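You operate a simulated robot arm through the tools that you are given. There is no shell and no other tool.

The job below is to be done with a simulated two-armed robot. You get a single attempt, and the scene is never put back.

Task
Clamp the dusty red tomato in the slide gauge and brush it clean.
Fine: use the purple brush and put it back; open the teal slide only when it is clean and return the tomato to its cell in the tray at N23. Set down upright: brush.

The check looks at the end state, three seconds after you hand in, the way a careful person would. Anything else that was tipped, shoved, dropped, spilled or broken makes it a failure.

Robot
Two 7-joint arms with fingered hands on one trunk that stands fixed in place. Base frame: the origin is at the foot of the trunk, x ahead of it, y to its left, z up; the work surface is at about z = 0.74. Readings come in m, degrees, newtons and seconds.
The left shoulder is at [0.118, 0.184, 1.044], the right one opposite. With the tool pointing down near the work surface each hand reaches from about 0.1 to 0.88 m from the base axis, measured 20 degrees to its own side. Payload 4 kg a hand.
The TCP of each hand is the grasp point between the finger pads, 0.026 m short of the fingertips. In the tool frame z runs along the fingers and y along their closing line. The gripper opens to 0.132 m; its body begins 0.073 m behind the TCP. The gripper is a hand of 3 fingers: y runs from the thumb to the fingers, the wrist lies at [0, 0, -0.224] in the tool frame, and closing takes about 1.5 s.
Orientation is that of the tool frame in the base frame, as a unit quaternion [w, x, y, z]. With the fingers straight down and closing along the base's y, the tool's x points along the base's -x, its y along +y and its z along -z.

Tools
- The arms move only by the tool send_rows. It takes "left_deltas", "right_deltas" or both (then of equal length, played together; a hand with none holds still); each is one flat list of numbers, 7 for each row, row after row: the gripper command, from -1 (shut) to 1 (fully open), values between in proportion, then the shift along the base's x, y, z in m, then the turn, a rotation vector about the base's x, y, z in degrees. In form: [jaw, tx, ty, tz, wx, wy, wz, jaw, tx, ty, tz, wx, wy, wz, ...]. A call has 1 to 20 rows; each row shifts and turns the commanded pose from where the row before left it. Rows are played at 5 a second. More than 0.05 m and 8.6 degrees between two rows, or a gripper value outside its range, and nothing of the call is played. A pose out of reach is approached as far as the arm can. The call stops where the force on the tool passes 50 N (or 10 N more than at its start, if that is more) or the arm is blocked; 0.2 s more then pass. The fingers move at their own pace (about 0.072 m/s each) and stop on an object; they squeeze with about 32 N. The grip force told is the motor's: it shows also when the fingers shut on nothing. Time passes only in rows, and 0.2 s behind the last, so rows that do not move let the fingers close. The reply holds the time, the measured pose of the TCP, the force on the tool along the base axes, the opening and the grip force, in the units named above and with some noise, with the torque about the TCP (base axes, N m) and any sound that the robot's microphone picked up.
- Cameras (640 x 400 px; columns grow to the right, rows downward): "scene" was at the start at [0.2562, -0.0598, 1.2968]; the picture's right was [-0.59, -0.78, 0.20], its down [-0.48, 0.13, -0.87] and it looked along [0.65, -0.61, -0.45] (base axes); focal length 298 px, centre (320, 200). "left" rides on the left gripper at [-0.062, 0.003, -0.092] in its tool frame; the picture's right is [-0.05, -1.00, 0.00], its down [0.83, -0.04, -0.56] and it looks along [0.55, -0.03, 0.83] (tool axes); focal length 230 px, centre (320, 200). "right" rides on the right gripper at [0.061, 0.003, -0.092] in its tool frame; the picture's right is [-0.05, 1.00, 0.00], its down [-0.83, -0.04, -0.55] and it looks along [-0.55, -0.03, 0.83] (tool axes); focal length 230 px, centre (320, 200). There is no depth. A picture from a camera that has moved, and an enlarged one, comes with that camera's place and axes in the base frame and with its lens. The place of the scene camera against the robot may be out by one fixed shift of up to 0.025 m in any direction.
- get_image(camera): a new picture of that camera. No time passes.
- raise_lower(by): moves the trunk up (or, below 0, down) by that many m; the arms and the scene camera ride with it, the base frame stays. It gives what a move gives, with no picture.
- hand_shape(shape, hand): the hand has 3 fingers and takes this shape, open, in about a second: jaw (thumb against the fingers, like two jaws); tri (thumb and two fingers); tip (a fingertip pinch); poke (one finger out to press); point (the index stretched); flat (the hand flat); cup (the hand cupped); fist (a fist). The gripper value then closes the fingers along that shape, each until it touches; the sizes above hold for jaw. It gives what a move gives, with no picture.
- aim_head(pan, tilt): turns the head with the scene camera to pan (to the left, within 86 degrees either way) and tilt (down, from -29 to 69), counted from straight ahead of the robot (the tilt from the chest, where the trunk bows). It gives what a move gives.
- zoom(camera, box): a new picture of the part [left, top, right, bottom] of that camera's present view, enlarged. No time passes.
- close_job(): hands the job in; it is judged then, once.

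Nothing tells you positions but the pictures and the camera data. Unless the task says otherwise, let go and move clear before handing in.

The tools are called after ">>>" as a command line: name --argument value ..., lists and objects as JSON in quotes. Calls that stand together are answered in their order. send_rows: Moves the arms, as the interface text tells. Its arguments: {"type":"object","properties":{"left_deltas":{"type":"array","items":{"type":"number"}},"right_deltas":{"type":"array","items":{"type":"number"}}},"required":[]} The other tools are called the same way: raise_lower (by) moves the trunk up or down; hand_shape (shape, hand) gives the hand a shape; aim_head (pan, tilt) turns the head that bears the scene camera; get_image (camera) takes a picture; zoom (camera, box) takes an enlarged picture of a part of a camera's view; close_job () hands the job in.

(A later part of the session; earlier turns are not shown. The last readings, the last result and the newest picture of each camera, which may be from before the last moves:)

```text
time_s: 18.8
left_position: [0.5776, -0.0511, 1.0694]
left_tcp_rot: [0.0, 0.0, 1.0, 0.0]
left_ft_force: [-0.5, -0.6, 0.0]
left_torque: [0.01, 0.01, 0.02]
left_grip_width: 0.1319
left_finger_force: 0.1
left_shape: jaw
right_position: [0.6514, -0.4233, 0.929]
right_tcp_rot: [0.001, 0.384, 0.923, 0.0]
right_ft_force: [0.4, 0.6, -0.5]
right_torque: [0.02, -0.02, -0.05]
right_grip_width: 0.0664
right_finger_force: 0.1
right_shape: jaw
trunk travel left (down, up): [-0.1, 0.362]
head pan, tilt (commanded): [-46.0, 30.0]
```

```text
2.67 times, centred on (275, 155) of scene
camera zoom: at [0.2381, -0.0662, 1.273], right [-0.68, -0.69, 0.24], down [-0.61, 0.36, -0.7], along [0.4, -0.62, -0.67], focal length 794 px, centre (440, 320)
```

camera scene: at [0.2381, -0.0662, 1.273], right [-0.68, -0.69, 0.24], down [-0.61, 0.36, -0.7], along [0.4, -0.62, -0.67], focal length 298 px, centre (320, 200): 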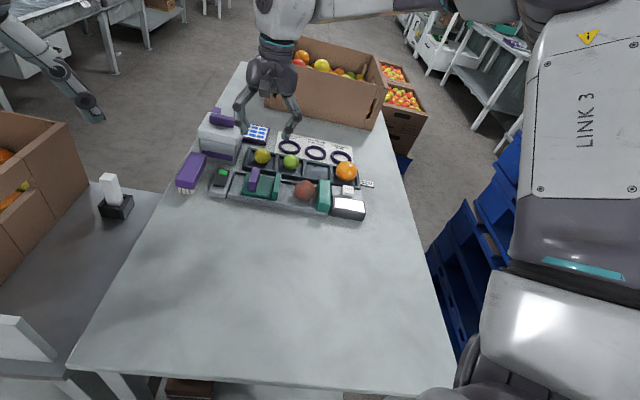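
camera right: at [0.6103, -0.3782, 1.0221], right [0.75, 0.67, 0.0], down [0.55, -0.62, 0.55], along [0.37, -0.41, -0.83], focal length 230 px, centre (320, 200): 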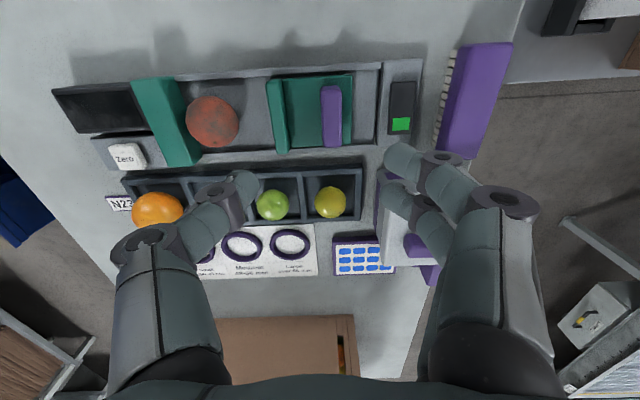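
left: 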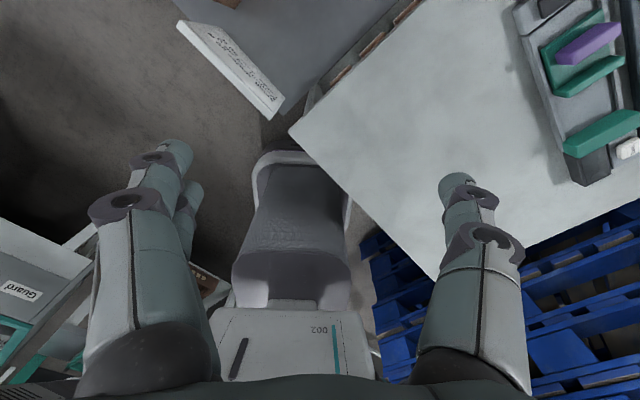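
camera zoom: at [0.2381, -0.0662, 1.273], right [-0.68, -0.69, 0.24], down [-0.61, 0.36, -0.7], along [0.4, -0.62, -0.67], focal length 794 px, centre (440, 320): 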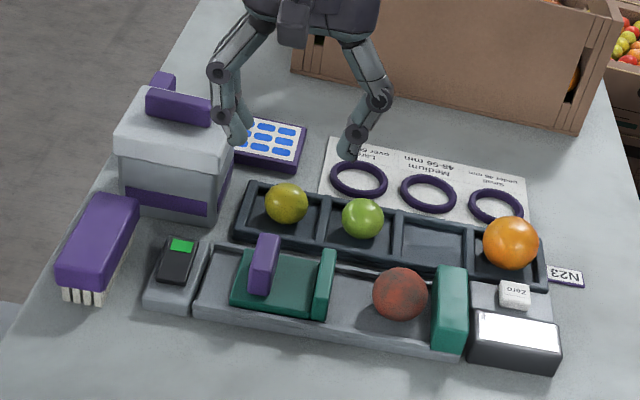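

The slide grip centre is at about (0.658, -0.414) with its top near z 0.79, about 11 mm further along than my first estimate. I'll shift there and come down partway with the fingers narrowed.

>>> send_rows --right_deltas '[-0.25, 0.0064, 0.0089, 0, 0, 0, 0, -0.25, 0, 0, -0.03, 0, 0, 0, -0.25, 0, 0, -0.03, 0, 0, 0, -0.25, 0, 0, -0.02, 0, 0, 0, -0.25, 0, 0, 0, 0, 0, 0]'

>>> get_image --camera "right"

>>> zoom --camera "scene" --box '[190, 100, 310, 220]'

```text
time_s: 20.0
left_position: [0.5774, -0.0515, 1.0699]
left_tcp_rot: [0.001, 0.0, 1.0, 0.001]
left_ft_force: [-0.5, -0.4, -0.1]
left_torque: [0.05, -0.02, 0.03]
left_grip_width: 0.132
left_finger_force: 0.0
left_shape: jaw
right_position: [0.6565, -0.4157, 0.8491]
right_tcp_rot: [0.0, 0.385, 0.923, 0.0]
right_ft_force: [0.2, -0.6, 0.2]
right_torque: [0.0, 0.02, -0.02]
right_grip_width: 0.0501
right_finger_force: 0.0
right_shape: jaw
trunk travel left (down, up): [-0.1, 0.362]
head pan, tilt (commanded): [-46.0, 30.0]
```

```text
taken
camera right: at [0.6158, -0.3693, 0.9419], right [0.75, 0.67, 0.0], down [0.55, -0.62, 0.55], along [0.37, -0.41, -0.83], focal length 230 px, centre (320, 200)
```

right: 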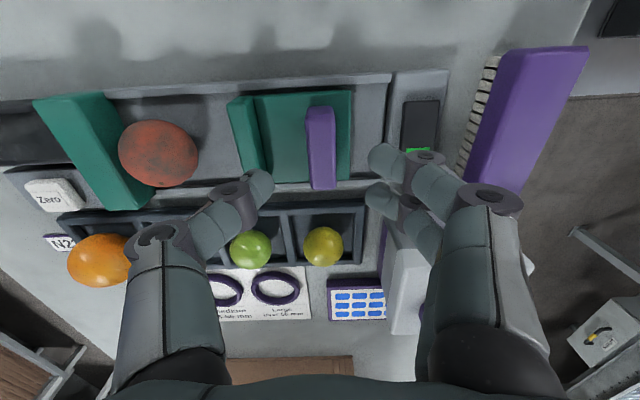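

```text
3.33 times, centred on (250, 160) of scene
camera zoom: at [0.2375, -0.0662, 1.2732], right [-0.68, -0.69, 0.23], down [-0.61, 0.36, -0.71], along [0.41, -0.62, -0.67], focal length 992 px, centre (553, 333)
```

zoom: 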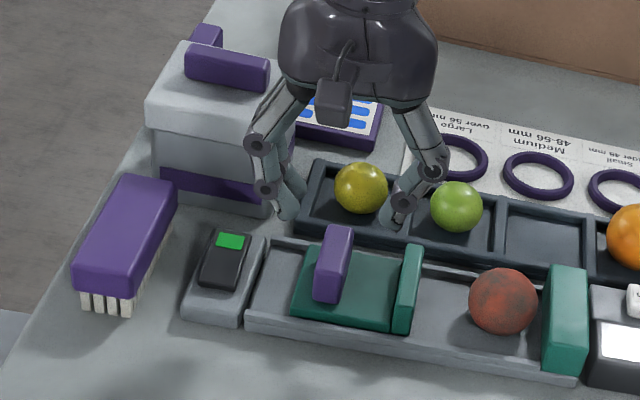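

The grip is centred below the hand. I'll narrow the fingers a bit more and descend around it.

>>> send_rows --right_deltas '[-0.4, 0.0007, 0.0007, -0.015, 0, 0, 0, -0.4, 0, 0, -0.015, 0, 0, 0, -0.4, 0, 0, -0.01, 0, 0, 0, -0.4, 0, 0, -0.008, 0, 0, 0, -0.4, 0, 0, 0, 0, 0, 0]'

>>> get_image --camera "right"

>>> zoom --camera "scene" --box '[205, 120, 305, 210]'

```text
time_s: 21.2
left_position: [0.5769, -0.0514, 1.071]
left_tcp_rot: [0.0, 0.0, 1.0, 0.0]
left_ft_force: [-0.8, -0.1, 0.8]
left_torque: [-0.01, 0.02, -0.02]
left_grip_width: 0.1319
left_finger_force: 0.0
left_shape: jaw
right_position: [0.6588, -0.4147, 0.8007]
right_tcp_rot: [0.001, 0.384, 0.923, -0.001]
right_ft_force: [0.3, 0.5, -0.3]
right_torque: [-0.01, 0.0, 0.01]
right_grip_width: 0.0401
right_finger_force: 0.0
right_shape: jaw
trunk travel left (down, up): [-0.1, 0.362]
head pan, tilt (commanded): [-46.0, 30.0]
```

```text
taken
camera right: at [0.6172, -0.3702, 0.894], right [0.74, 0.67, 0.0], down [0.56, -0.62, 0.55], along [0.37, -0.41, -0.83], focal length 230 px, centre (320, 200)
```

right: 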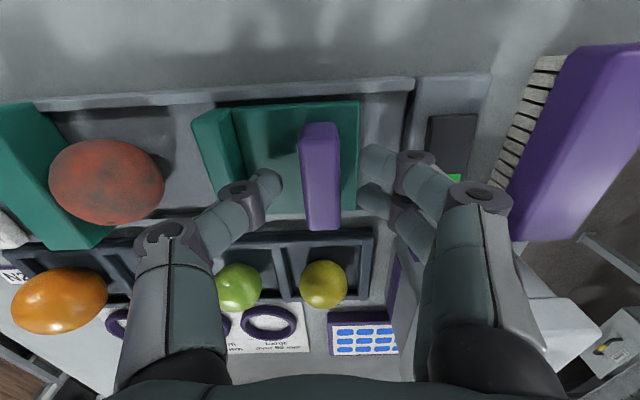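

```text
4.44 times, centred on (255, 165) of scene
camera zoom: at [0.2376, -0.0663, 1.2731], right [-0.68, -0.69, 0.23], down [-0.61, 0.36, -0.71], along [0.41, -0.62, -0.67], focal length 1323 px, centre (609, 356)
```

zoom: 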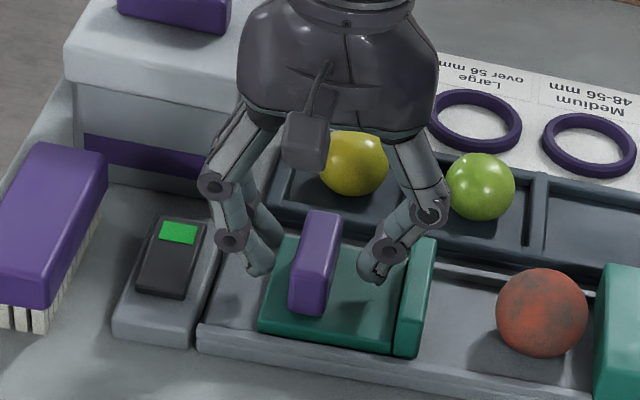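

Fingers straddle the grip with clearance to the slide jaw. I'll nudge a few mm to centre along the grip, lower slightly and close on it.

>>> send_rows --right_deltas '[-0.4, -0.0028, 0.0028, -0.004, 0, 0, 0, -0.55, 0, 0, 0, 0, 0, 0, -0.7, 0, 0, 0, 0, 0, 0, -0.85, 0, 0, 0, 0, 0, 0, -0.85, 0, 0, 0, 0, 0, 0, -0.85, 0, 0, 0, 0, 0, 0]'

>>> get_image --camera "right"

>>> zoom --camera "scene" --box '[205, 120, 305, 210]'

```text
time_s: 22.6
left_position: [0.5764, -0.0513, 1.0711]
left_tcp_rot: [0.0, 0.0, 1.0, 0.0]
left_ft_force: [-0.3, 0.1, 0.0]
left_torque: [-0.02, -0.03, 0.03]
left_grip_width: 0.132
left_finger_force: 0.0
left_shape: jaw
right_position: [0.6567, -0.4123, 0.7971]
right_tcp_rot: [-0.001, 0.384, 0.924, 0.0]
right_ft_force: [0.2, 2.0, -1.4]
right_torque: [0.01, 0.01, 0.01]
right_grip_width: 0.014
right_finger_force: 32.2
right_shape: jaw
trunk travel left (down, up): [-0.1, 0.362]
head pan, tilt (commanded): [-46.0, 30.0]
```

```text
taken
camera right: at [0.6148, -0.3673, 0.8898], right [0.74, 0.67, 0.0], down [0.56, -0.62, 0.55], along [0.37, -0.41, -0.83], focal length 230 px, centre (320, 200)
```

right: 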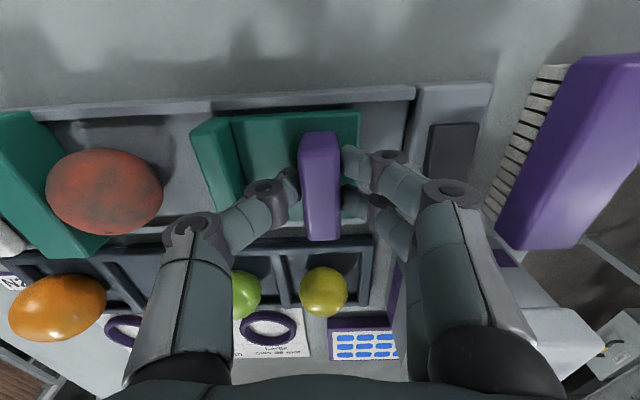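

```text
4.44 times, centred on (255, 165) of scene
camera zoom: at [0.238, -0.0663, 1.273], right [-0.68, -0.69, 0.23], down [-0.61, 0.36, -0.7], along [0.41, -0.62, -0.67], focal length 1323 px, centre (609, 356)
```

zoom: 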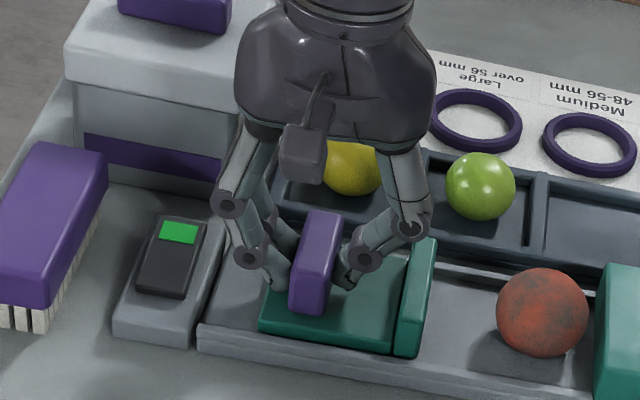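

The grip is held at 32 N. I'll slide it towards the tomato, about 20 mm first, and watch force and motion.

>>> send_rows --right_deltas '[-0.85, -0.0035, -0.0035, 0, 0, 0, 0, -0.85, -0.0035, -0.0035, 0, 0, 0, 0, -0.85, -0.0035, -0.0035, 0, 0, 0, 0, -0.85, -0.0035, -0.0035, 0, 0, 0, 0]'

>>> get_image --camera "right"

>>> zoom --camera "scene" --box '[225, 140, 365, 230]'

```text
time_s: 23.6
left_position: [0.5784, -0.0512, 1.0701]
left_tcp_rot: [-0.001, 0.0, 1.0, 0.0]
left_ft_force: [-0.1, -0.5, 0.2]
left_torque: [0.02, -0.01, -0.02]
left_grip_width: 0.1319
left_finger_force: 0.1
left_shape: jaw
right_position: [0.6427, -0.4259, 0.7976]
right_tcp_rot: [0.0, 0.384, 0.923, 0.0]
right_ft_force: [0.8, 1.3, -4.2]
right_torque: [0.09, -0.07, 0.01]
right_grip_width: 0.0137
right_finger_force: 31.6
right_shape: jaw
trunk travel left (down, up): [-0.1, 0.362]
head pan, tilt (commanded): [-46.0, 30.0]
```

```text
taken
camera right: at [0.601, -0.3811, 0.89], right [0.75, 0.67, 0.0], down [0.56, -0.62, 0.55], along [0.37, -0.41, -0.83], focal length 230 px, centre (320, 200)
```

right: 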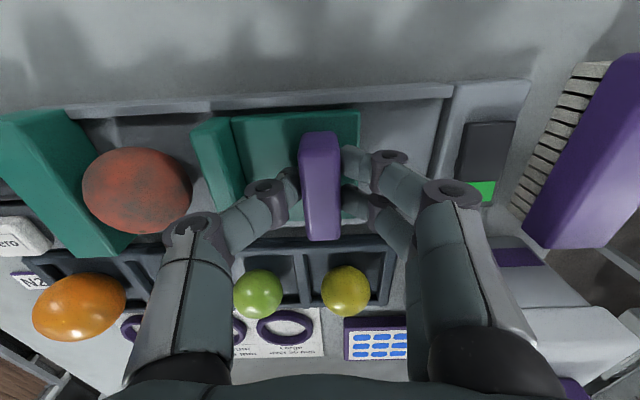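

```text
4.44 times, centred on (295, 185) of scene
camera zoom: at [0.2382, -0.0667, 1.2729], right [-0.68, -0.69, 0.23], down [-0.61, 0.36, -0.7], along [0.4, -0.62, -0.67], focal length 1323 px, centre (431, 267)
```

zoom: 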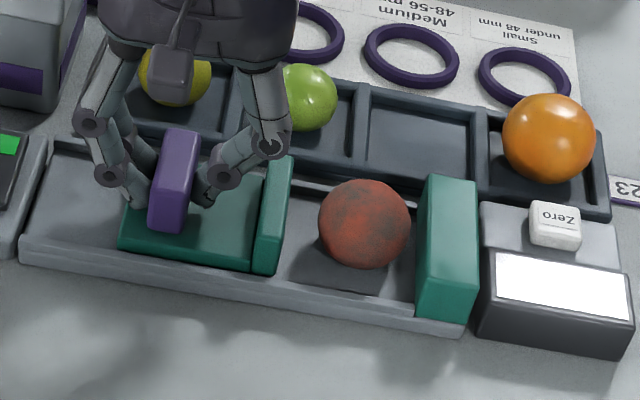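

The slide moves freely. The tomato sits about 15 mm from the slide jaw and a few mm from the fixed one, so I'll continue gently.

>>> send_rows --right_deltas '[-0.85, -0.0028, -0.0028, 0, 0, 0, 0, -0.85, -0.0028, -0.0028, 0, 0, 0, 0, -0.85, -0.0021, -0.0021, 0, 0, 0, 0, -0.85, 0, 0, 0, 0, 0, 0]'

>>> zoom --camera "scene" --box '[235, 140, 375, 230]'

>>> zoom --camera "right" --box '[0, 60, 320, 260]'

```text
time_s: 24.6
left_position: [0.5785, -0.0512, 1.0712]
left_tcp_rot: [-0.001, 0.0, 1.0, 0.0]
left_ft_force: [0.5, 0.0, 0.0]
left_torque: [-0.02, -0.03, 0.0]
left_grip_width: 0.132
left_finger_force: 0.1
left_shape: jaw
right_position: [0.6351, -0.4338, 0.7969]
right_tcp_rot: [0.0, 0.384, 0.923, 0.0]
right_ft_force: [2.5, -0.3, -1.4]
right_torque: [0.03, -0.08, -0.01]
right_grip_width: 0.0137
right_finger_force: 31.4
right_shape: jaw
trunk travel left (down, up): [-0.1, 0.362]
head pan, tilt (commanded): [-46.0, 30.0]
```

```text
4.44 times, centred on (305, 185) of scene
camera zoom: at [0.2383, -0.0665, 1.273], right [-0.68, -0.69, 0.24], down [-0.61, 0.36, -0.7], along [0.4, -0.62, -0.67], focal length 1323 px, centre (387, 267)
```

zoom: 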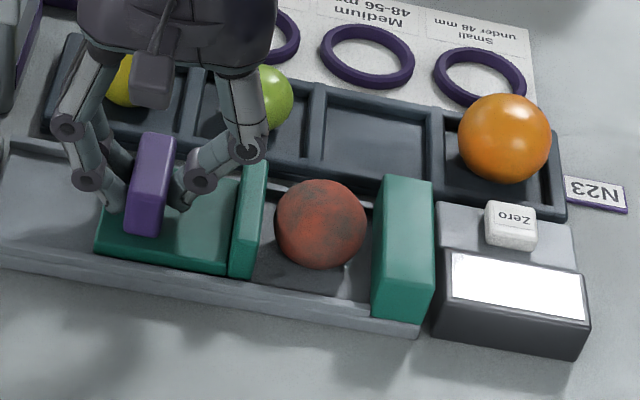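

```text
2.00 times, centred on (160, 160) of right
camera zoom: at [0.5931, -0.3887, 0.8898], right [0.75, 0.67, 0.0], down [0.56, -0.62, 0.55], along [0.37, -0.41, -0.83], focal length 460 px, centre (640, 280)
```

zoom: 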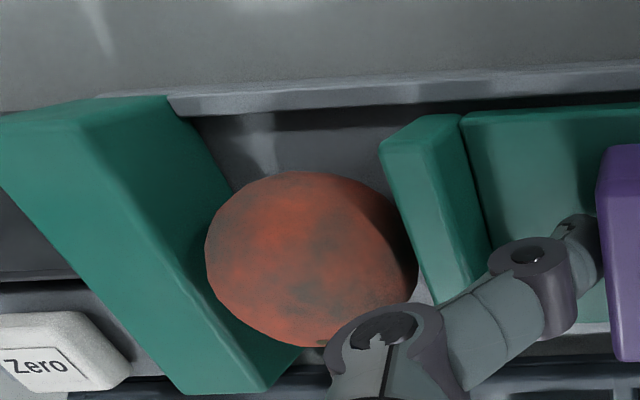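

Nearly touching now. I'll close the remaining gap in small steps, watching for the force that marks clamping.

>>> send_rows --right_deltas '[-0.85, -0.0018, -0.0018, 0, 0, 0, 0, -0.85, -0.0018, -0.0018, 0, 0, 0, 0, -0.85, 0, 0, 0, 0, 0, 0]'

>>> zoom --camera "scene" --box '[235, 140, 375, 230]'

```text
time_s: 25.4
left_position: [0.5773, -0.0523, 1.0693]
left_tcp_rot: [0.0, 0.0, 1.0, 0.0]
left_ft_force: [1.0, 0.1, -1.5]
left_torque: [0.03, -0.03, 0.03]
left_grip_width: 0.132
left_finger_force: 0.1
left_shape: jaw
right_position: [0.632, -0.437, 0.7979]
right_tcp_rot: [0.0, 0.385, 0.923, 0.0]
right_ft_force: [2.2, -0.9, 1.2]
right_torque: [-0.01, -0.08, 0.02]
right_grip_width: 0.0139
right_finger_force: 32.0
right_shape: jaw
trunk travel left (down, up): [-0.1, 0.362]
head pan, tilt (commanded): [-46.0, 30.0]
```

```text
4.44 times, centred on (305, 185) of scene
camera zoom: at [0.2381, -0.0665, 1.273], right [-0.68, -0.69, 0.23], down [-0.61, 0.36, -0.7], along [0.4, -0.62, -0.67], focal length 1323 px, centre (387, 267)
```

zoom: 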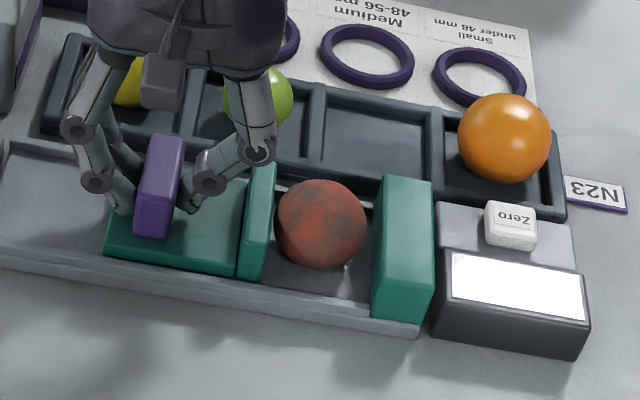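

>>> send_rows --right_deltas '[-0.85, -0.0018, -0.0018, 0, 0, 0, 0, -0.85, -0.0018, -0.0018, 0, 0, 0, 0, -0.85, 0, 0, 0, 0, 0, 0]'

>>> zoom --camera "scene" --box '[235, 140, 375, 230]'

```text
time_s: 26.2
left_position: [0.5778, -0.0506, 1.07]
left_tcp_rot: [0.0, 0.001, 1.0, 0.0]
left_ft_force: [0.1, -0.1, -0.5]
left_torque: [-0.02, 0.03, 0.0]
left_grip_width: 0.1321
left_finger_force: 0.0
left_shape: jaw
right_position: [0.6291, -0.4408, 0.7969]
right_tcp_rot: [-0.001, 0.384, 0.923, 0.001]
right_ft_force: [5.0, -1.7, 0.6]
right_torque: [0.04, -0.11, 0.05]
right_grip_width: 0.0137
right_finger_force: 32.5
right_shape: jaw
trunk travel left (down, up): [-0.1, 0.362]
head pan, tilt (commanded): [-46.0, 30.0]
```

```text
4.44 times, centred on (305, 185) of scene
camera zoom: at [0.2382, -0.0664, 1.273], right [-0.68, -0.69, 0.24], down [-0.61, 0.36, -0.7], along [0.4, -0.62, -0.67], focal length 1323 px, centre (387, 267)
```

zoom: 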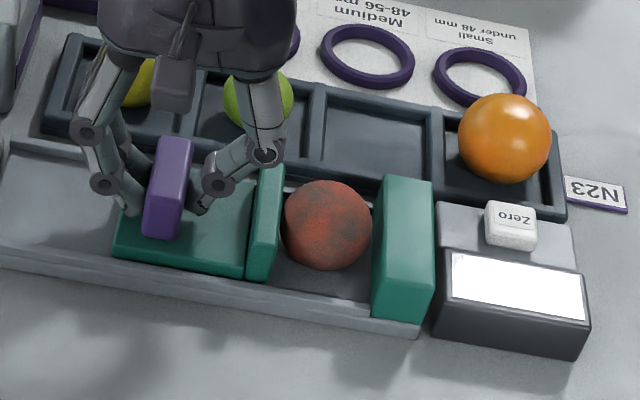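

The slide has reached the tomato and is rolling it to the fixed jaw. There's a small sideways load, so I'll trim it while closing the last few mm.

>>> send_rows --right_deltas '[-0.85, -0.0006, -0.0016, 0, 0, 0, 0, -0.85, -0.0011, -0.0011, 0, 0, 0, 0, -0.85, 0, 0, 0, 0, 0, 0]'

>>> zoom --camera "scene" --box '[235, 140, 375, 230]'

```text
time_s: 27.0
left_position: [0.5771, -0.0515, 1.0703]
left_tcp_rot: [0.0, 0.0, 1.0, 0.0]
left_ft_force: [-0.3, 0.2, 0.2]
left_torque: [-0.03, 0.0, -0.01]
left_grip_width: 0.1318
left_finger_force: 0.0
left_shape: jaw
right_position: [0.6257, -0.4434, 0.798]
right_tcp_rot: [-0.001, 0.385, 0.923, 0.0]
right_ft_force: [-0.5, 3.1, -2.1]
right_torque: [0.05, -0.01, 0.01]
right_grip_width: 0.0138
right_finger_force: 32.5
right_shape: jaw
trunk travel left (down, up): [-0.1, 0.362]
head pan, tilt (commanded): [-46.0, 30.0]
```

```text
4.44 times, centred on (305, 185) of scene
camera zoom: at [0.2378, -0.066, 1.273], right [-0.68, -0.69, 0.24], down [-0.61, 0.36, -0.71], along [0.41, -0.62, -0.67], focal length 1323 px, centre (387, 267)
```

zoom: 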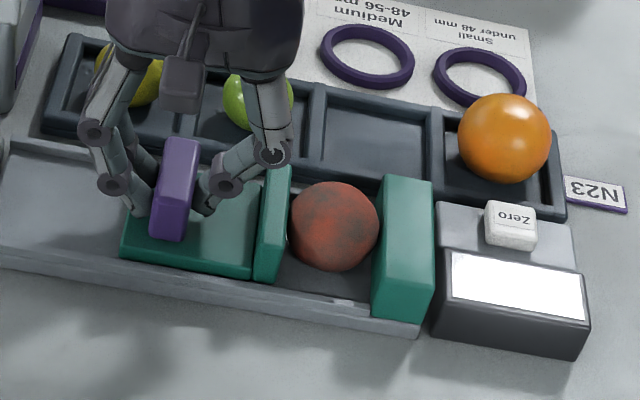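

>>> send_rows --right_deltas '[-0.85, -0.001, -0.0007, 0, 0, 0, 0, -0.85, 0, 0, 0, 0, 0, 0]'

>>> send_rows --right_deltas '[-0.85, -0.0008, -0.0008, 0, 0, 0, 0, -0.85, 0, 0, 0, 0, 0, 0]'

>>> zoom --camera "scene" --box '[270, 150, 350, 215]'

```text
time_s: 27.6
left_position: [0.5769, -0.0498, 1.0704]
left_tcp_rot: [0.0, 0.0, 1.0, -0.001]
left_ft_force: [-0.1, -0.5, -0.3]
left_torque: [0.0, 0.01, -0.02]
left_grip_width: 0.1316
left_finger_force: 0.1
left_shape: jaw
right_position: [0.6252, -0.4447, 0.798]
right_tcp_rot: [-0.001, 0.385, 0.923, 0.0]
right_ft_force: [-1.0, 5.8, -2.9]
right_torque: [0.18, -0.03, 0.01]
right_grip_width: 0.0138
right_finger_force: 32.3
right_shape: jaw
trunk travel left (down, up): [-0.1, 0.362]
head pan, tilt (commanded): [-46.0, 30.0]
```

```text
time_s: 28.2
left_position: [0.5773, -0.0507, 1.0697]
left_tcp_rot: [0.0, 0.0, 1.0, 0.001]
left_ft_force: [-0.1, -0.3, -0.1]
left_torque: [-0.02, -0.01, -0.04]
left_grip_width: 0.132
left_finger_force: 0.2
left_shape: jaw
right_position: [0.6255, -0.4443, 0.7965]
right_tcp_rot: [0.001, 0.384, 0.923, 0.0]
right_ft_force: [0.6, 5.9, -2.7]
right_torque: [0.13, -0.07, 0.02]
right_grip_width: 0.0137
right_finger_force: 31.9
right_shape: jaw
trunk travel left (down, up): [-0.1, 0.362]
head pan, tilt (commanded): [-46.0, 30.0]
```

```text
6.15 times, centred on (310, 182) of scene
camera zoom: at [0.2382, -0.0657, 1.273], right [-0.68, -0.69, 0.24], down [-0.61, 0.36, -0.7], along [0.41, -0.62, -0.67], focal length 1832 px, centre (382, 308)
```

zoom: 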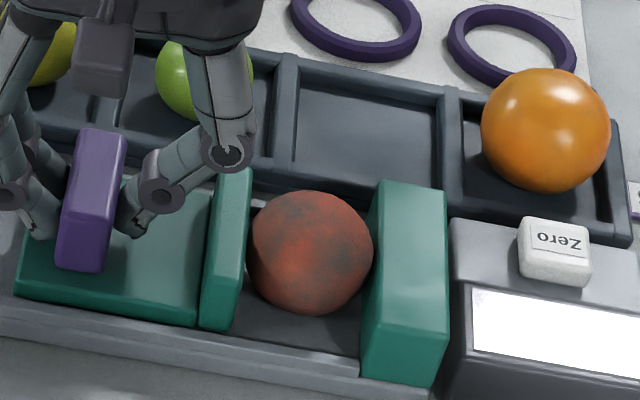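

>>> send_rows --right_deltas '[-0.85, -0.0008, -0.0008, 0, 0, 0, 0, -0.85, 0, 0, 0, 0, 0, 0]'

>>> send_rows --right_deltas '[-0.85, -0.001, -0.001, 0, 0, 0, 0, -0.85, 0, 0, 0, 0, 0, 0]'

>>> zoom --camera "scene" --box '[270, 150, 350, 215]'

```text
time_s: 28.8
left_position: [0.5767, -0.0511, 1.0699]
left_tcp_rot: [0.0, 0.0, 1.0, 0.0]
left_ft_force: [-0.5, 0.6, 0.1]
left_torque: [-0.02, 0.01, 0.02]
left_grip_width: 0.1319
left_finger_force: 0.1
left_shape: jaw
right_position: [0.625, -0.4443, 0.796]
right_tcp_rot: [0.0, 0.384, 0.923, 0.001]
right_ft_force: [3.4, 9.6, -2.3]
right_torque: [0.22, -0.13, 0.01]
right_grip_width: 0.0133
right_finger_force: 32.1
right_shape: jaw
trunk travel left (down, up): [-0.1, 0.362]
head pan, tilt (commanded): [-46.0, 30.0]
```

```text
time_s: 29.4
left_position: [0.5773, -0.0507, 1.0691]
left_tcp_rot: [-0.001, 0.0, 1.0, 0.0]
left_ft_force: [0.6, -0.1, 0.9]
left_torque: [-0.02, 0.03, -0.07]
left_grip_width: 0.1319
left_finger_force: 0.0
left_shape: jaw
right_position: [0.6239, -0.4458, 0.7978]
right_tcp_rot: [-0.001, 0.384, 0.923, 0.0]
right_ft_force: [7.1, 11.8, -1.7]
right_torque: [0.3, -0.22, 0.02]
right_grip_width: 0.0137
right_finger_force: 32.7
right_shape: jaw
trunk travel left (down, up): [-0.1, 0.362]
head pan, tilt (commanded): [-46.0, 30.0]
```

```text
6.15 times, centred on (310, 182) of scene
camera zoom: at [0.2389, -0.0651, 1.2729], right [-0.68, -0.69, 0.24], down [-0.61, 0.36, -0.7], along [0.4, -0.62, -0.67], focal length 1832 px, centre (382, 308)
```

zoom: 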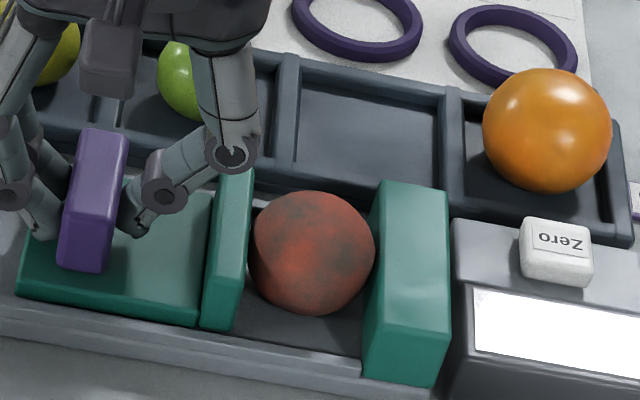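

The force along the slide has climbed to about 13 N with no more motion, so the tomato is clamped between the jaws. I'll release the grip, rise, and check that the clamp holds.

>>> send_rows --right_deltas '[-0.6, 0, 0, 0, 0, 0, 0, -0.47, 0, 0, 0, 0, 0, 0, -0.47, 0, 0, 0, 0, 0, 0, -0.47, 0, 0, 0.01, 0, 0, 0, -0.47, 0, 0, 0.03, 0, 0, 0, -0.3, 0, 0, 0.04, 0, 0, 0, -0.2, 0, 0, 0.03, 0, 0, 0]'

>>> get_image --camera "right"

>>> zoom --camera "scene" --box '[230, 140, 370, 230]'

```text
time_s: 31.0
left_position: [0.5771, -0.0498, 1.072]
left_tcp_rot: [0.0, 0.0, 1.0, 0.0]
left_ft_force: [-0.3, -0.4, -0.5]
left_torque: [0.01, -0.01, 0.04]
left_grip_width: 0.1322
left_finger_force: 0.0
left_shape: jaw
right_position: [0.623, -0.4464, 0.9076]
right_tcp_rot: [0.0, 0.384, 0.923, 0.0]
right_ft_force: [0.9, -0.6, 0.5]
right_torque: [-0.01, 0.0, 0.02]
right_grip_width: 0.0522
right_finger_force: 0.3
right_shape: jaw
trunk travel left (down, up): [-0.1, 0.362]
head pan, tilt (commanded): [-46.0, 30.0]
```

```text
taken
camera right: at [0.5808, -0.4007, 1.0003], right [0.74, 0.67, 0.0], down [0.56, -0.62, 0.55], along [0.37, -0.41, -0.83], focal length 230 px, centre (320, 200)
```

right: 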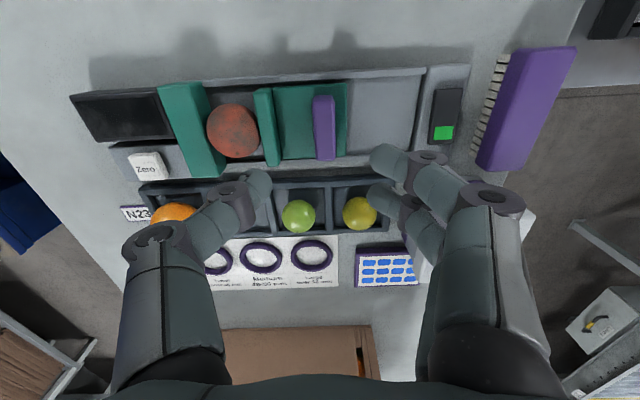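

```text
4.44 times, centred on (300, 185) of scene
camera zoom: at [0.2374, -0.0661, 1.2732], right [-0.68, -0.69, 0.23], down [-0.61, 0.36, -0.71], along [0.41, -0.62, -0.67], focal length 1323 px, centre (409, 267)
```

zoom: 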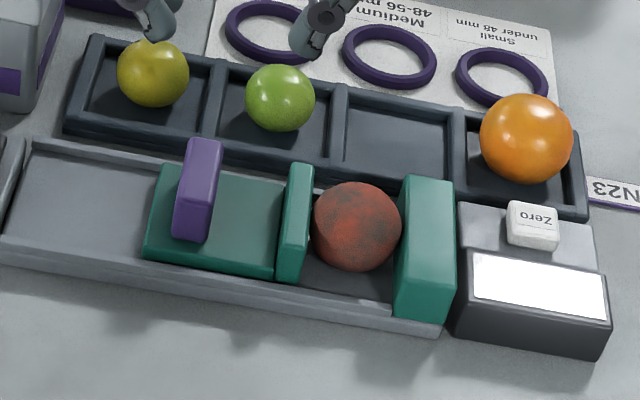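

The clamp holds: the tomato is snug between the jaws at about (0.561, -0.509). Next I'll move the hand above the brush and look at it closely.

>>> send_rows --right_deltas '[0, 0.0315, 0.0315, 0, 0, 0, 0, 0.2, 0.0315, 0.0315, 0, 0, 0, 0, 0.2, 0.0315, 0.0315, 0, 0, 0, 0, 0.2, 0.0315, 0.0315, 0, 0, 0, 0, 0.2, 0, 0, 0, 0, 0, 0]'

>>> get_image --camera "right"

>>> zoom --camera "scene" --box '[150, 90, 290, 220]'

```text
time_s: 32.2
left_position: [0.5771, -0.0509, 1.0714]
left_tcp_rot: [0.001, -0.001, 1.0, 0.0]
left_ft_force: [0.1, 0.3, 0.5]
left_torque: [0.02, 0.0, -0.03]
left_grip_width: 0.1316
left_finger_force: 0.0
left_shape: jaw
right_position: [0.7475, -0.3222, 0.9097]
right_tcp_rot: [0.0, 0.385, 0.923, 0.0]
right_ft_force: [-0.8, 0.0, -0.4]
right_torque: [0.02, -0.03, 0.03]
right_grip_width: 0.0786
right_finger_force: 0.0
right_shape: jaw
trunk travel left (down, up): [-0.1, 0.362]
head pan, tilt (commanded): [-46.0, 30.0]
```

```text
taken
camera right: at [0.7052, -0.2769, 1.0025], right [0.75, 0.67, 0.0], down [0.55, -0.62, 0.56], along [0.37, -0.41, -0.83], focal length 230 px, centre (320, 200)
```

right: 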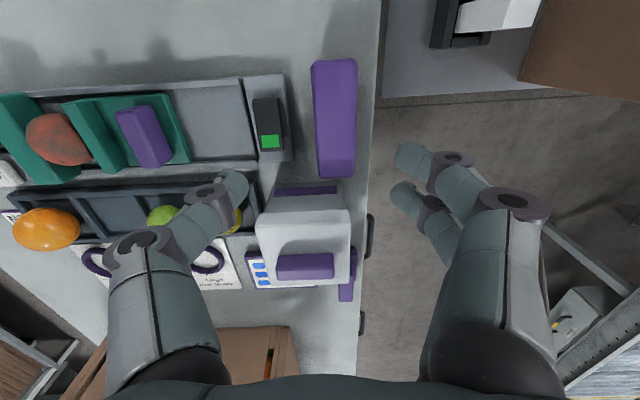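

```text
3.08 times, centred on (220, 155) of scene
camera zoom: at [0.2364, -0.0667, 1.2735], right [-0.68, -0.69, 0.23], down [-0.61, 0.36, -0.71], along [0.41, -0.62, -0.67], focal length 916 px, centre (628, 338)
```

zoom: 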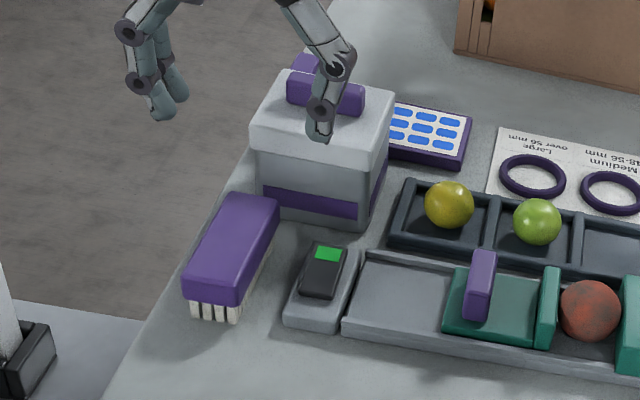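

>>> zoom --camera "right" --box '[240, 40, 430, 200]'

```text
2.50 times, centred on (335, 120) of right
camera zoom: at [0.7052, -0.2769, 1.0025], right [0.75, 0.67, 0.0], down [0.55, -0.62, 0.56], along [0.37, -0.41, -0.83], focal length 575 px, centre (282, 400)
```

zoom: 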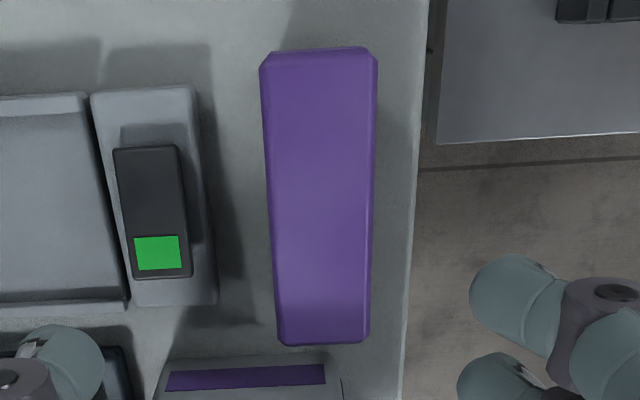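

The brush is aligned with the hand, about 38 mm wide and 107 mm long, with its centre near (0.757, -0.314) and top near z 0.78. I'll shift over its centre and come down partway, clear of the rocker unit.

>>> send_rows --right_deltas '[0, 0.01025, 0.0088, 0, 0, 0, 0, -0.1, 0, 0, -0.03, 0, 0, 0, -0.15, 0, 0, -0.03, 0, 0, 0, -0.15, 0, 0, 0, 0, 0, 0]'

>>> get_image --camera "right"

>>> zoom --camera "scene" --box '[150, 90, 270, 210]'

```text
time_s: 33.2
left_position: [0.5765, -0.0513, 1.0717]
left_tcp_rot: [0.0, 0.001, 1.0, 0.0]
left_ft_force: [0.6, -0.6, -0.5]
left_torque: [0.0, -0.02, 0.02]
left_grip_width: 0.1317
left_finger_force: 0.0
left_shape: jaw
right_position: [0.7568, -0.3129, 0.8465]
right_tcp_rot: [0.0, 0.385, 0.923, 0.0]
right_ft_force: [0.4, -0.4, -0.4]
right_torque: [-0.02, 0.02, 0.03]
right_grip_width: 0.0568
right_finger_force: 0.0
right_shape: jaw
trunk travel left (down, up): [-0.1, 0.362]
head pan, tilt (commanded): [-46.0, 30.0]
```

```text
taken
camera right: at [0.7148, -0.2666, 0.9394], right [0.75, 0.67, 0.0], down [0.55, -0.62, 0.56], along [0.37, -0.41, -0.83], focal length 230 px, centre (320, 200)
```

right: 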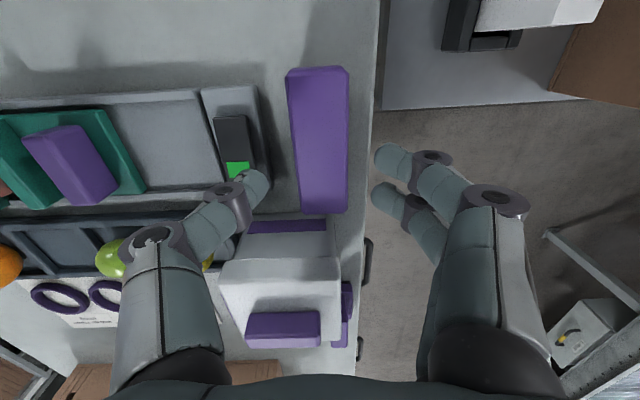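

```text
3.33 times, centred on (210, 150) of scene
camera zoom: at [0.2374, -0.0662, 1.2732], right [-0.68, -0.69, 0.23], down [-0.61, 0.36, -0.71], along [0.41, -0.62, -0.67], focal length 992 px, centre (687, 367)
```

zoom: 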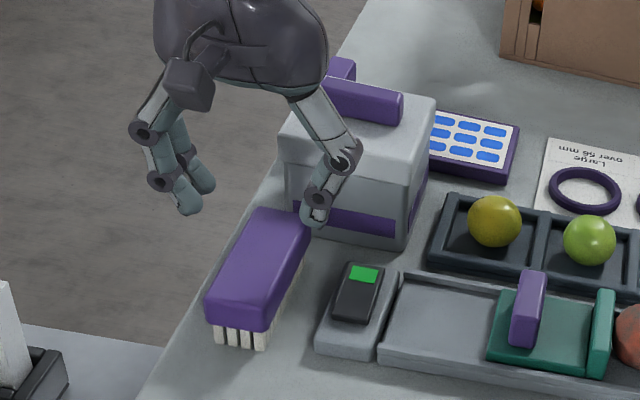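

Brush top confirmed near z 0.783 and centred under the hand. I'll narrow the fingers slightly and lower them around the body.

>>> send_rows --right_deltas '[-0.2, 0, 0, -0.02, 0, 0, 0, -0.2, 0, 0, -0.015, 0, 0, 0, -0.2, 0, 0, -0.01, 0, 0, 0, -0.2, 0, 0, 0, 0, 0, 0]'

>>> get_image --camera "right"

>>> zoom --camera "scene" --box '[150, 100, 270, 210]'

```text
time_s: 34.2
left_position: [0.5771, -0.0526, 1.071]
left_tcp_rot: [0.0, 0.0, 1.0, 0.0]
left_ft_force: [1.0, 0.1, -0.1]
left_torque: [-0.04, -0.01, -0.01]
left_grip_width: 0.1319
left_finger_force: 0.2
left_shape: jaw
right_position: [0.7572, -0.3129, 0.8029]
right_tcp_rot: [0.0, 0.384, 0.923, 0.0]
right_ft_force: [-0.3, 0.6, -0.5]
right_torque: [-0.01, -0.02, -0.01]
right_grip_width: 0.0533
right_finger_force: 0.0
right_shape: jaw
trunk travel left (down, up): [-0.1, 0.362]
head pan, tilt (commanded): [-46.0, 30.0]
```

```text
taken
camera right: at [0.7156, -0.2668, 0.8958], right [0.74, 0.67, 0.0], down [0.56, -0.62, 0.56], along [0.37, -0.41, -0.83], focal length 230 px, centre (320, 200)
```

right: 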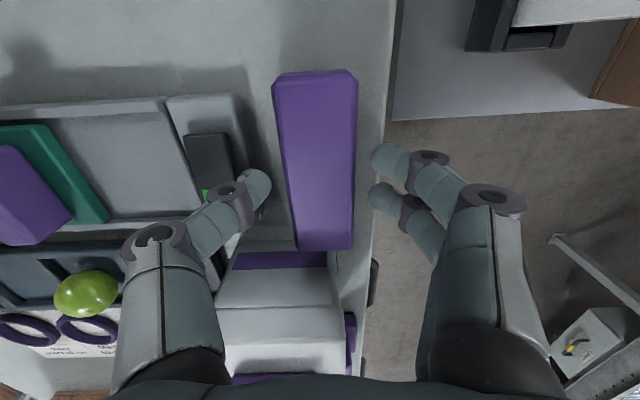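

```text
3.64 times, centred on (210, 155) of scene
camera zoom: at [0.2376, -0.0662, 1.2731], right [-0.68, -0.69, 0.23], down [-0.61, 0.36, -0.71], along [0.41, -0.62, -0.67], focal length 1083 px, centre (720, 364)
```

zoom: 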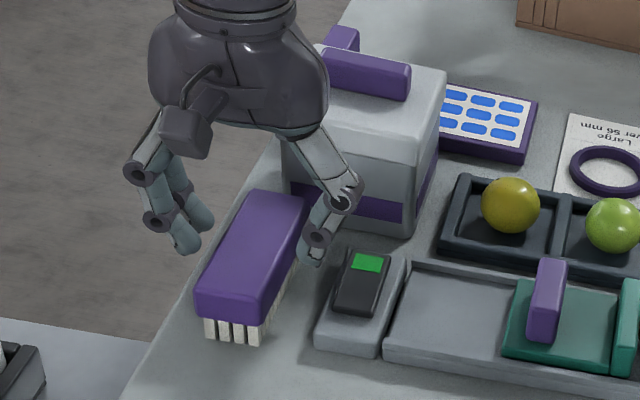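

The fingers straddle the brush symmetrically. I'll lower the last 11 mm and close on the brush body.

>>> send_rows --right_deltas '[-0.2, 0, 0, -0.006, 0, 0, 0, -0.2, 0, 0, -0.005, 0, 0, 0, -0.2, 0, 0, 0, 0, 0, 0, -0.3, 0, 0, 0, 0, 0, 0, -0.4, 0, 0, 0, 0, 0, 0, -0.55, 0, 0, 0, 0, 0, 0, -0.7, 0, 0, 0, 0, 0, 0, -0.7, 0, 0, 0, 0, 0, 0]'

>>> get_image --camera "right"

>>> zoom --camera "scene" --box '[150, 100, 270, 210]'

```text
time_s: 36.0
left_position: [0.5772, -0.0515, 1.0703]
left_tcp_rot: [0.0, 0.0, 1.0, 0.0]
left_ft_force: [0.1, -0.2, 0.2]
left_torque: [-0.03, 0.01, 0.0]
left_grip_width: 0.132
left_finger_force: 0.1
left_shape: jaw
right_position: [0.758, -0.3132, 0.7902]
right_tcp_rot: [-0.001, 0.384, 0.923, 0.001]
right_ft_force: [-0.4, -0.1, 0.0]
right_torque: [-0.03, 0.0, 0.03]
right_grip_width: 0.0338
right_finger_force: 32.0
right_shape: jaw
trunk travel left (down, up): [-0.1, 0.362]
head pan, tilt (commanded): [-46.0, 30.0]
```

```text
taken
camera right: at [0.7163, -0.2671, 0.8844], right [0.74, 0.67, 0.0], down [0.56, -0.62, 0.55], along [0.37, -0.41, -0.83], focal length 230 px, centre (320, 200)
```

right: 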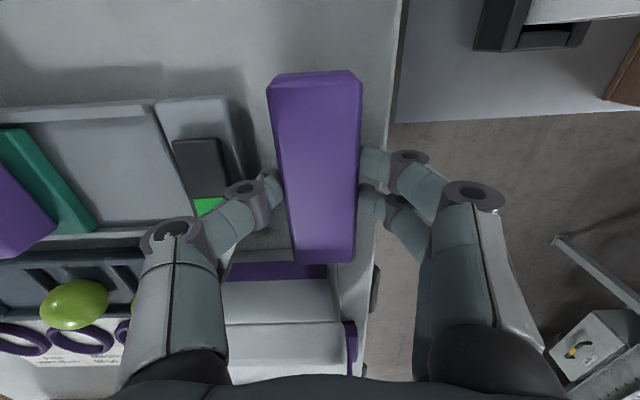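

```text
3.64 times, centred on (210, 155) of scene
camera zoom: at [0.2379, -0.0664, 1.273], right [-0.68, -0.69, 0.23], down [-0.61, 0.36, -0.7], along [0.41, -0.62, -0.67], focal length 1083 px, centre (720, 364)
```

zoom: 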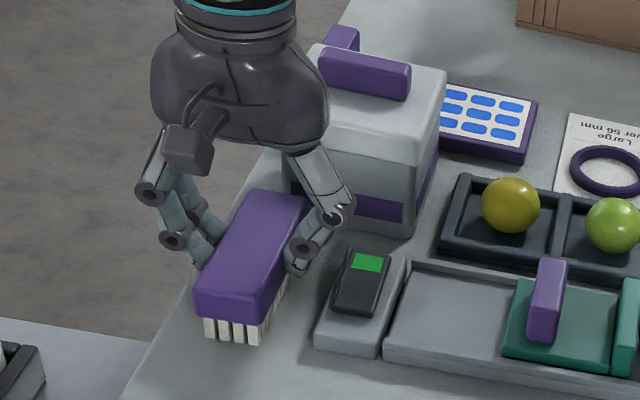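

The brush is gripped at 32 N; its home hand pose is about (0.7575, -0.313, 0.791). I'll lift it straight up and check the hold.

>>> send_rows --right_deltas '[-0.7, 0, 0, 0.01, 0, 0, 0, -0.7, 0, 0, 0.025, 0, 0, 0, -0.7, 0, 0, 0.03, 0, 0, 0, -0.7, 0, 0, 0.025, 0, 0, 0, -0.7, 0, 0, 0, 0, 0, 0]'

>>> get_image --camera "right"

>>> zoom --camera "scene" --box '[140, 80, 260, 210]'

```text
time_s: 37.2
left_position: [0.5766, -0.0502, 1.0693]
left_tcp_rot: [-0.001, 0.0, 1.0, 0.0]
left_ft_force: [-0.9, 0.8, 0.4]
left_torque: [0.0, 0.0, 0.0]
left_grip_width: 0.1319
left_finger_force: 0.1
left_shape: jaw
right_position: [0.7586, -0.3129, 0.8811]
right_tcp_rot: [-0.001, 0.384, 0.923, 0.001]
right_ft_force: [0.0, 0.5, -1.7]
right_torque: [-0.03, -0.01, -0.01]
right_grip_width: 0.0336
right_finger_force: 31.6
right_shape: jaw
trunk travel left (down, up): [-0.1, 0.362]
head pan, tilt (commanded): [-46.0, 30.0]
```

```text
taken
camera right: at [0.7165, -0.2677, 0.9732], right [0.75, 0.67, 0.0], down [0.56, -0.62, 0.55], along [0.37, -0.41, -0.83], focal length 230 px, centre (320, 200)
```

right: 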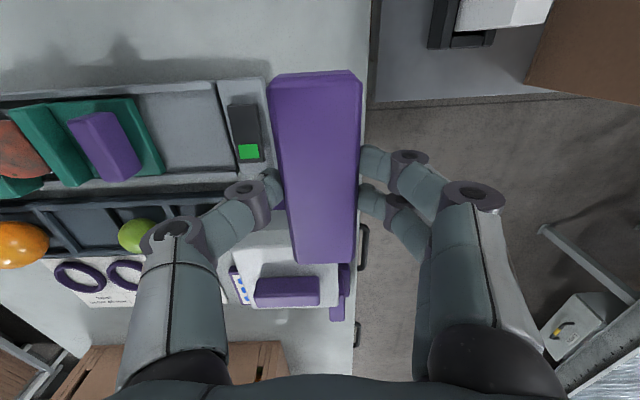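

```text
3.08 times, centred on (200, 145) of scene
camera zoom: at [0.2383, -0.0665, 1.2729], right [-0.68, -0.69, 0.24], down [-0.61, 0.36, -0.7], along [0.4, -0.62, -0.67], focal length 916 px, centre (689, 369)
```

zoom: 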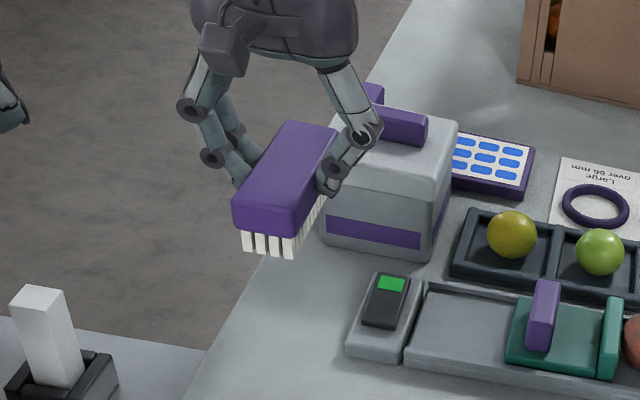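

The brush is held level. I'll carry it over the clamped tomato, bristles staying well above the slide.

>>> send_rows --right_deltas '[-0.7, -0.028, -0.028, 0, 0, 0, 0, -0.7, -0.028, -0.028, 0, 0, 0, 0, -0.7, -0.028, -0.028, 0, 0, 0, 0, -0.7, -0.028, -0.028, 0, 0, 0, 0, -0.7, -0.028, -0.028, 0, 0, 0, 0, -0.7, -0.028, -0.028, 0, 0, 0, 0, -0.7, -0.0285, -0.0285, 0, 0, 0, 0, -0.7, 0, 0, 0, 0, 0, 0]'

>>> get_image --camera "right"

>>> zoom --camera "scene" --box '[240, 110, 380, 220]'

```text
time_s: 39.0
left_position: [0.5785, -0.05, 1.0699]
left_tcp_rot: [-0.001, 0.0, 1.0, 0.0]
left_ft_force: [0.2, -0.7, 0.0]
left_torque: [-0.01, 0.01, -0.02]
left_grip_width: 0.132
left_finger_force: 0.1
left_shape: jaw
right_position: [0.5642, -0.5081, 0.8799]
right_tcp_rot: [-0.001, 0.384, 0.923, 0.001]
right_ft_force: [-0.6, 0.7, -1.2]
right_torque: [-0.01, 0.0, 0.02]
right_grip_width: 0.0338
right_finger_force: 32.0
right_shape: jaw
trunk travel left (down, up): [-0.1, 0.362]
head pan, tilt (commanded): [-46.0, 30.0]
```

```text
taken
camera right: at [0.5218, -0.4623, 0.9733], right [0.74, 0.67, 0.0], down [0.56, -0.62, 0.55], along [0.37, -0.41, -0.83], focal length 230 px, centre (320, 200)
```

right: 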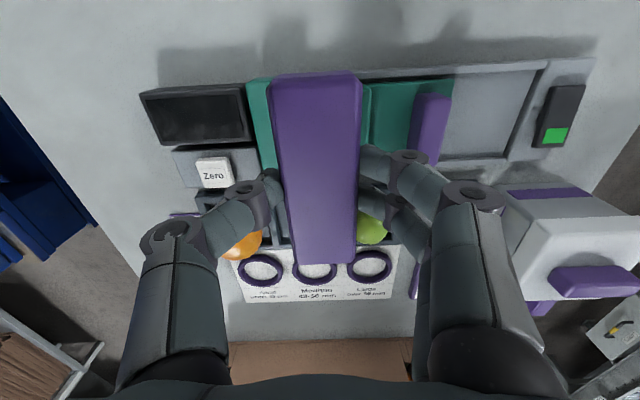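

```text
3.64 times, centred on (310, 165) of scene
camera zoom: at [0.2386, -0.0659, 1.2728], right [-0.68, -0.69, 0.24], down [-0.61, 0.36, -0.7], along [0.4, -0.62, -0.67], focal length 1083 px, centre (356, 327)
```

zoom: 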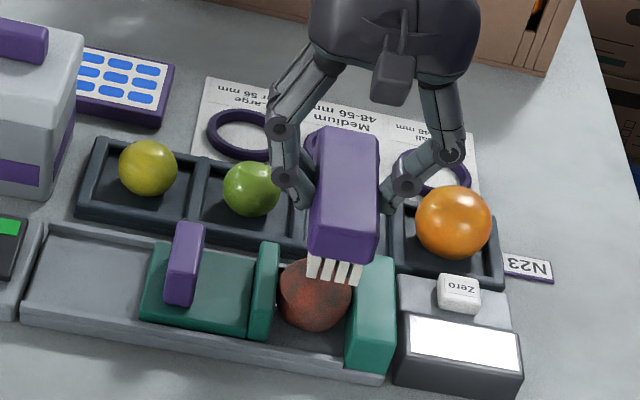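

The brush is above the tomato. I'll lower it towards the top of the tomato in small steps, reading the force.

>>> send_rows --right_deltas '[-0.7, -0.001, -0.001, -0.012, 0, 0, 0, -0.7, 0, 0, -0.01, 0, 0, 0, -0.7, 0, 0, -0.003, 0, 0, 0, -0.7, 0, 0, 0, 0, 0, 0]'

>>> zoom --camera "scene" --box '[260, 130, 360, 210]'

```text
time_s: 40.0
left_position: [0.5771, -0.0512, 1.0697]
left_tcp_rot: [0.0, 0.0, 1.0, 0.0]
left_ft_force: [-0.1, -0.3, -0.1]
left_torque: [-0.03, -0.01, 0.03]
left_grip_width: 0.1317
left_finger_force: 0.0
left_shape: jaw
right_position: [0.5604, -0.5095, 0.8563]
right_tcp_rot: [-0.001, 0.384, 0.923, 0.0]
right_ft_force: [0.0, -0.7, -0.2]
right_torque: [-0.02, 0.0, 0.02]
right_grip_width: 0.0336
right_finger_force: 32.0
right_shape: jaw
trunk travel left (down, up): [-0.1, 0.362]
head pan, tilt (commanded): [-46.0, 30.0]
```

```text
5.00 times, centred on (310, 170) of scene
camera zoom: at [0.2379, -0.0664, 1.273], right [-0.68, -0.69, 0.23], down [-0.61, 0.36, -0.7], along [0.41, -0.62, -0.67], focal length 1489 px, centre (370, 350)
```

zoom: 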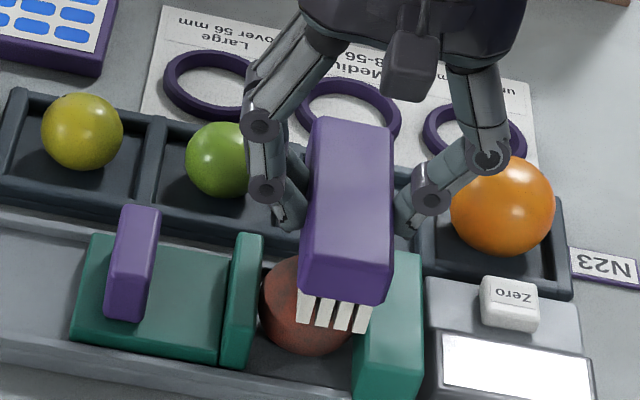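

>>> send_rows --right_deltas '[-0.7, 0, 0, -0.003, 0, 0, 0, -0.7, 0, 0, -0.002, 0, 0, 0, -0.7, 0, 0, 0, 0, 0, 0]'

>>> send_rows --right_deltas '[-0.7, 0, 0, -0.002, 0, 0, 0, -0.7, 0, 0, 0, 0, 0, 0]'

```text
time_s: 40.8
left_position: [0.5781, -0.0505, 1.0704]
left_tcp_rot: [0.001, 0.0, 1.0, -0.001]
left_ft_force: [-0.7, 0.4, -0.3]
left_torque: [-0.02, -0.03, -0.03]
left_grip_width: 0.1317
left_finger_force: 0.1
left_shape: jaw
right_position: [0.5603, -0.5093, 0.8516]
right_tcp_rot: [0.0, 0.384, 0.923, 0.0]
right_ft_force: [-0.5, -0.6, -0.6]
right_torque: [0.02, -0.03, -0.03]
right_grip_width: 0.0332
right_finger_force: 31.9
right_shape: jaw
trunk travel left (down, up): [-0.1, 0.362]
head pan, tilt (commanded): [-46.0, 30.0]
```

```text
time_s: 41.4
left_position: [0.5768, -0.0527, 1.0692]
left_tcp_rot: [0.0, 0.001, 1.0, 0.0]
left_ft_force: [0.5, -0.3, -0.2]
left_torque: [0.0, 0.0, 0.01]
left_grip_width: 0.132
left_finger_force: 0.0
left_shape: jaw
right_position: [0.5609, -0.5088, 0.8489]
right_tcp_rot: [0.0, 0.385, 0.923, -0.001]
right_ft_force: [-0.5, 0.0, -0.1]
right_torque: [-0.03, 0.0, 0.01]
right_grip_width: 0.0336
right_finger_force: 31.6
right_shape: jaw
trunk travel left (down, up): [-0.1, 0.362]
head pan, tilt (commanded): [-46.0, 30.0]
```

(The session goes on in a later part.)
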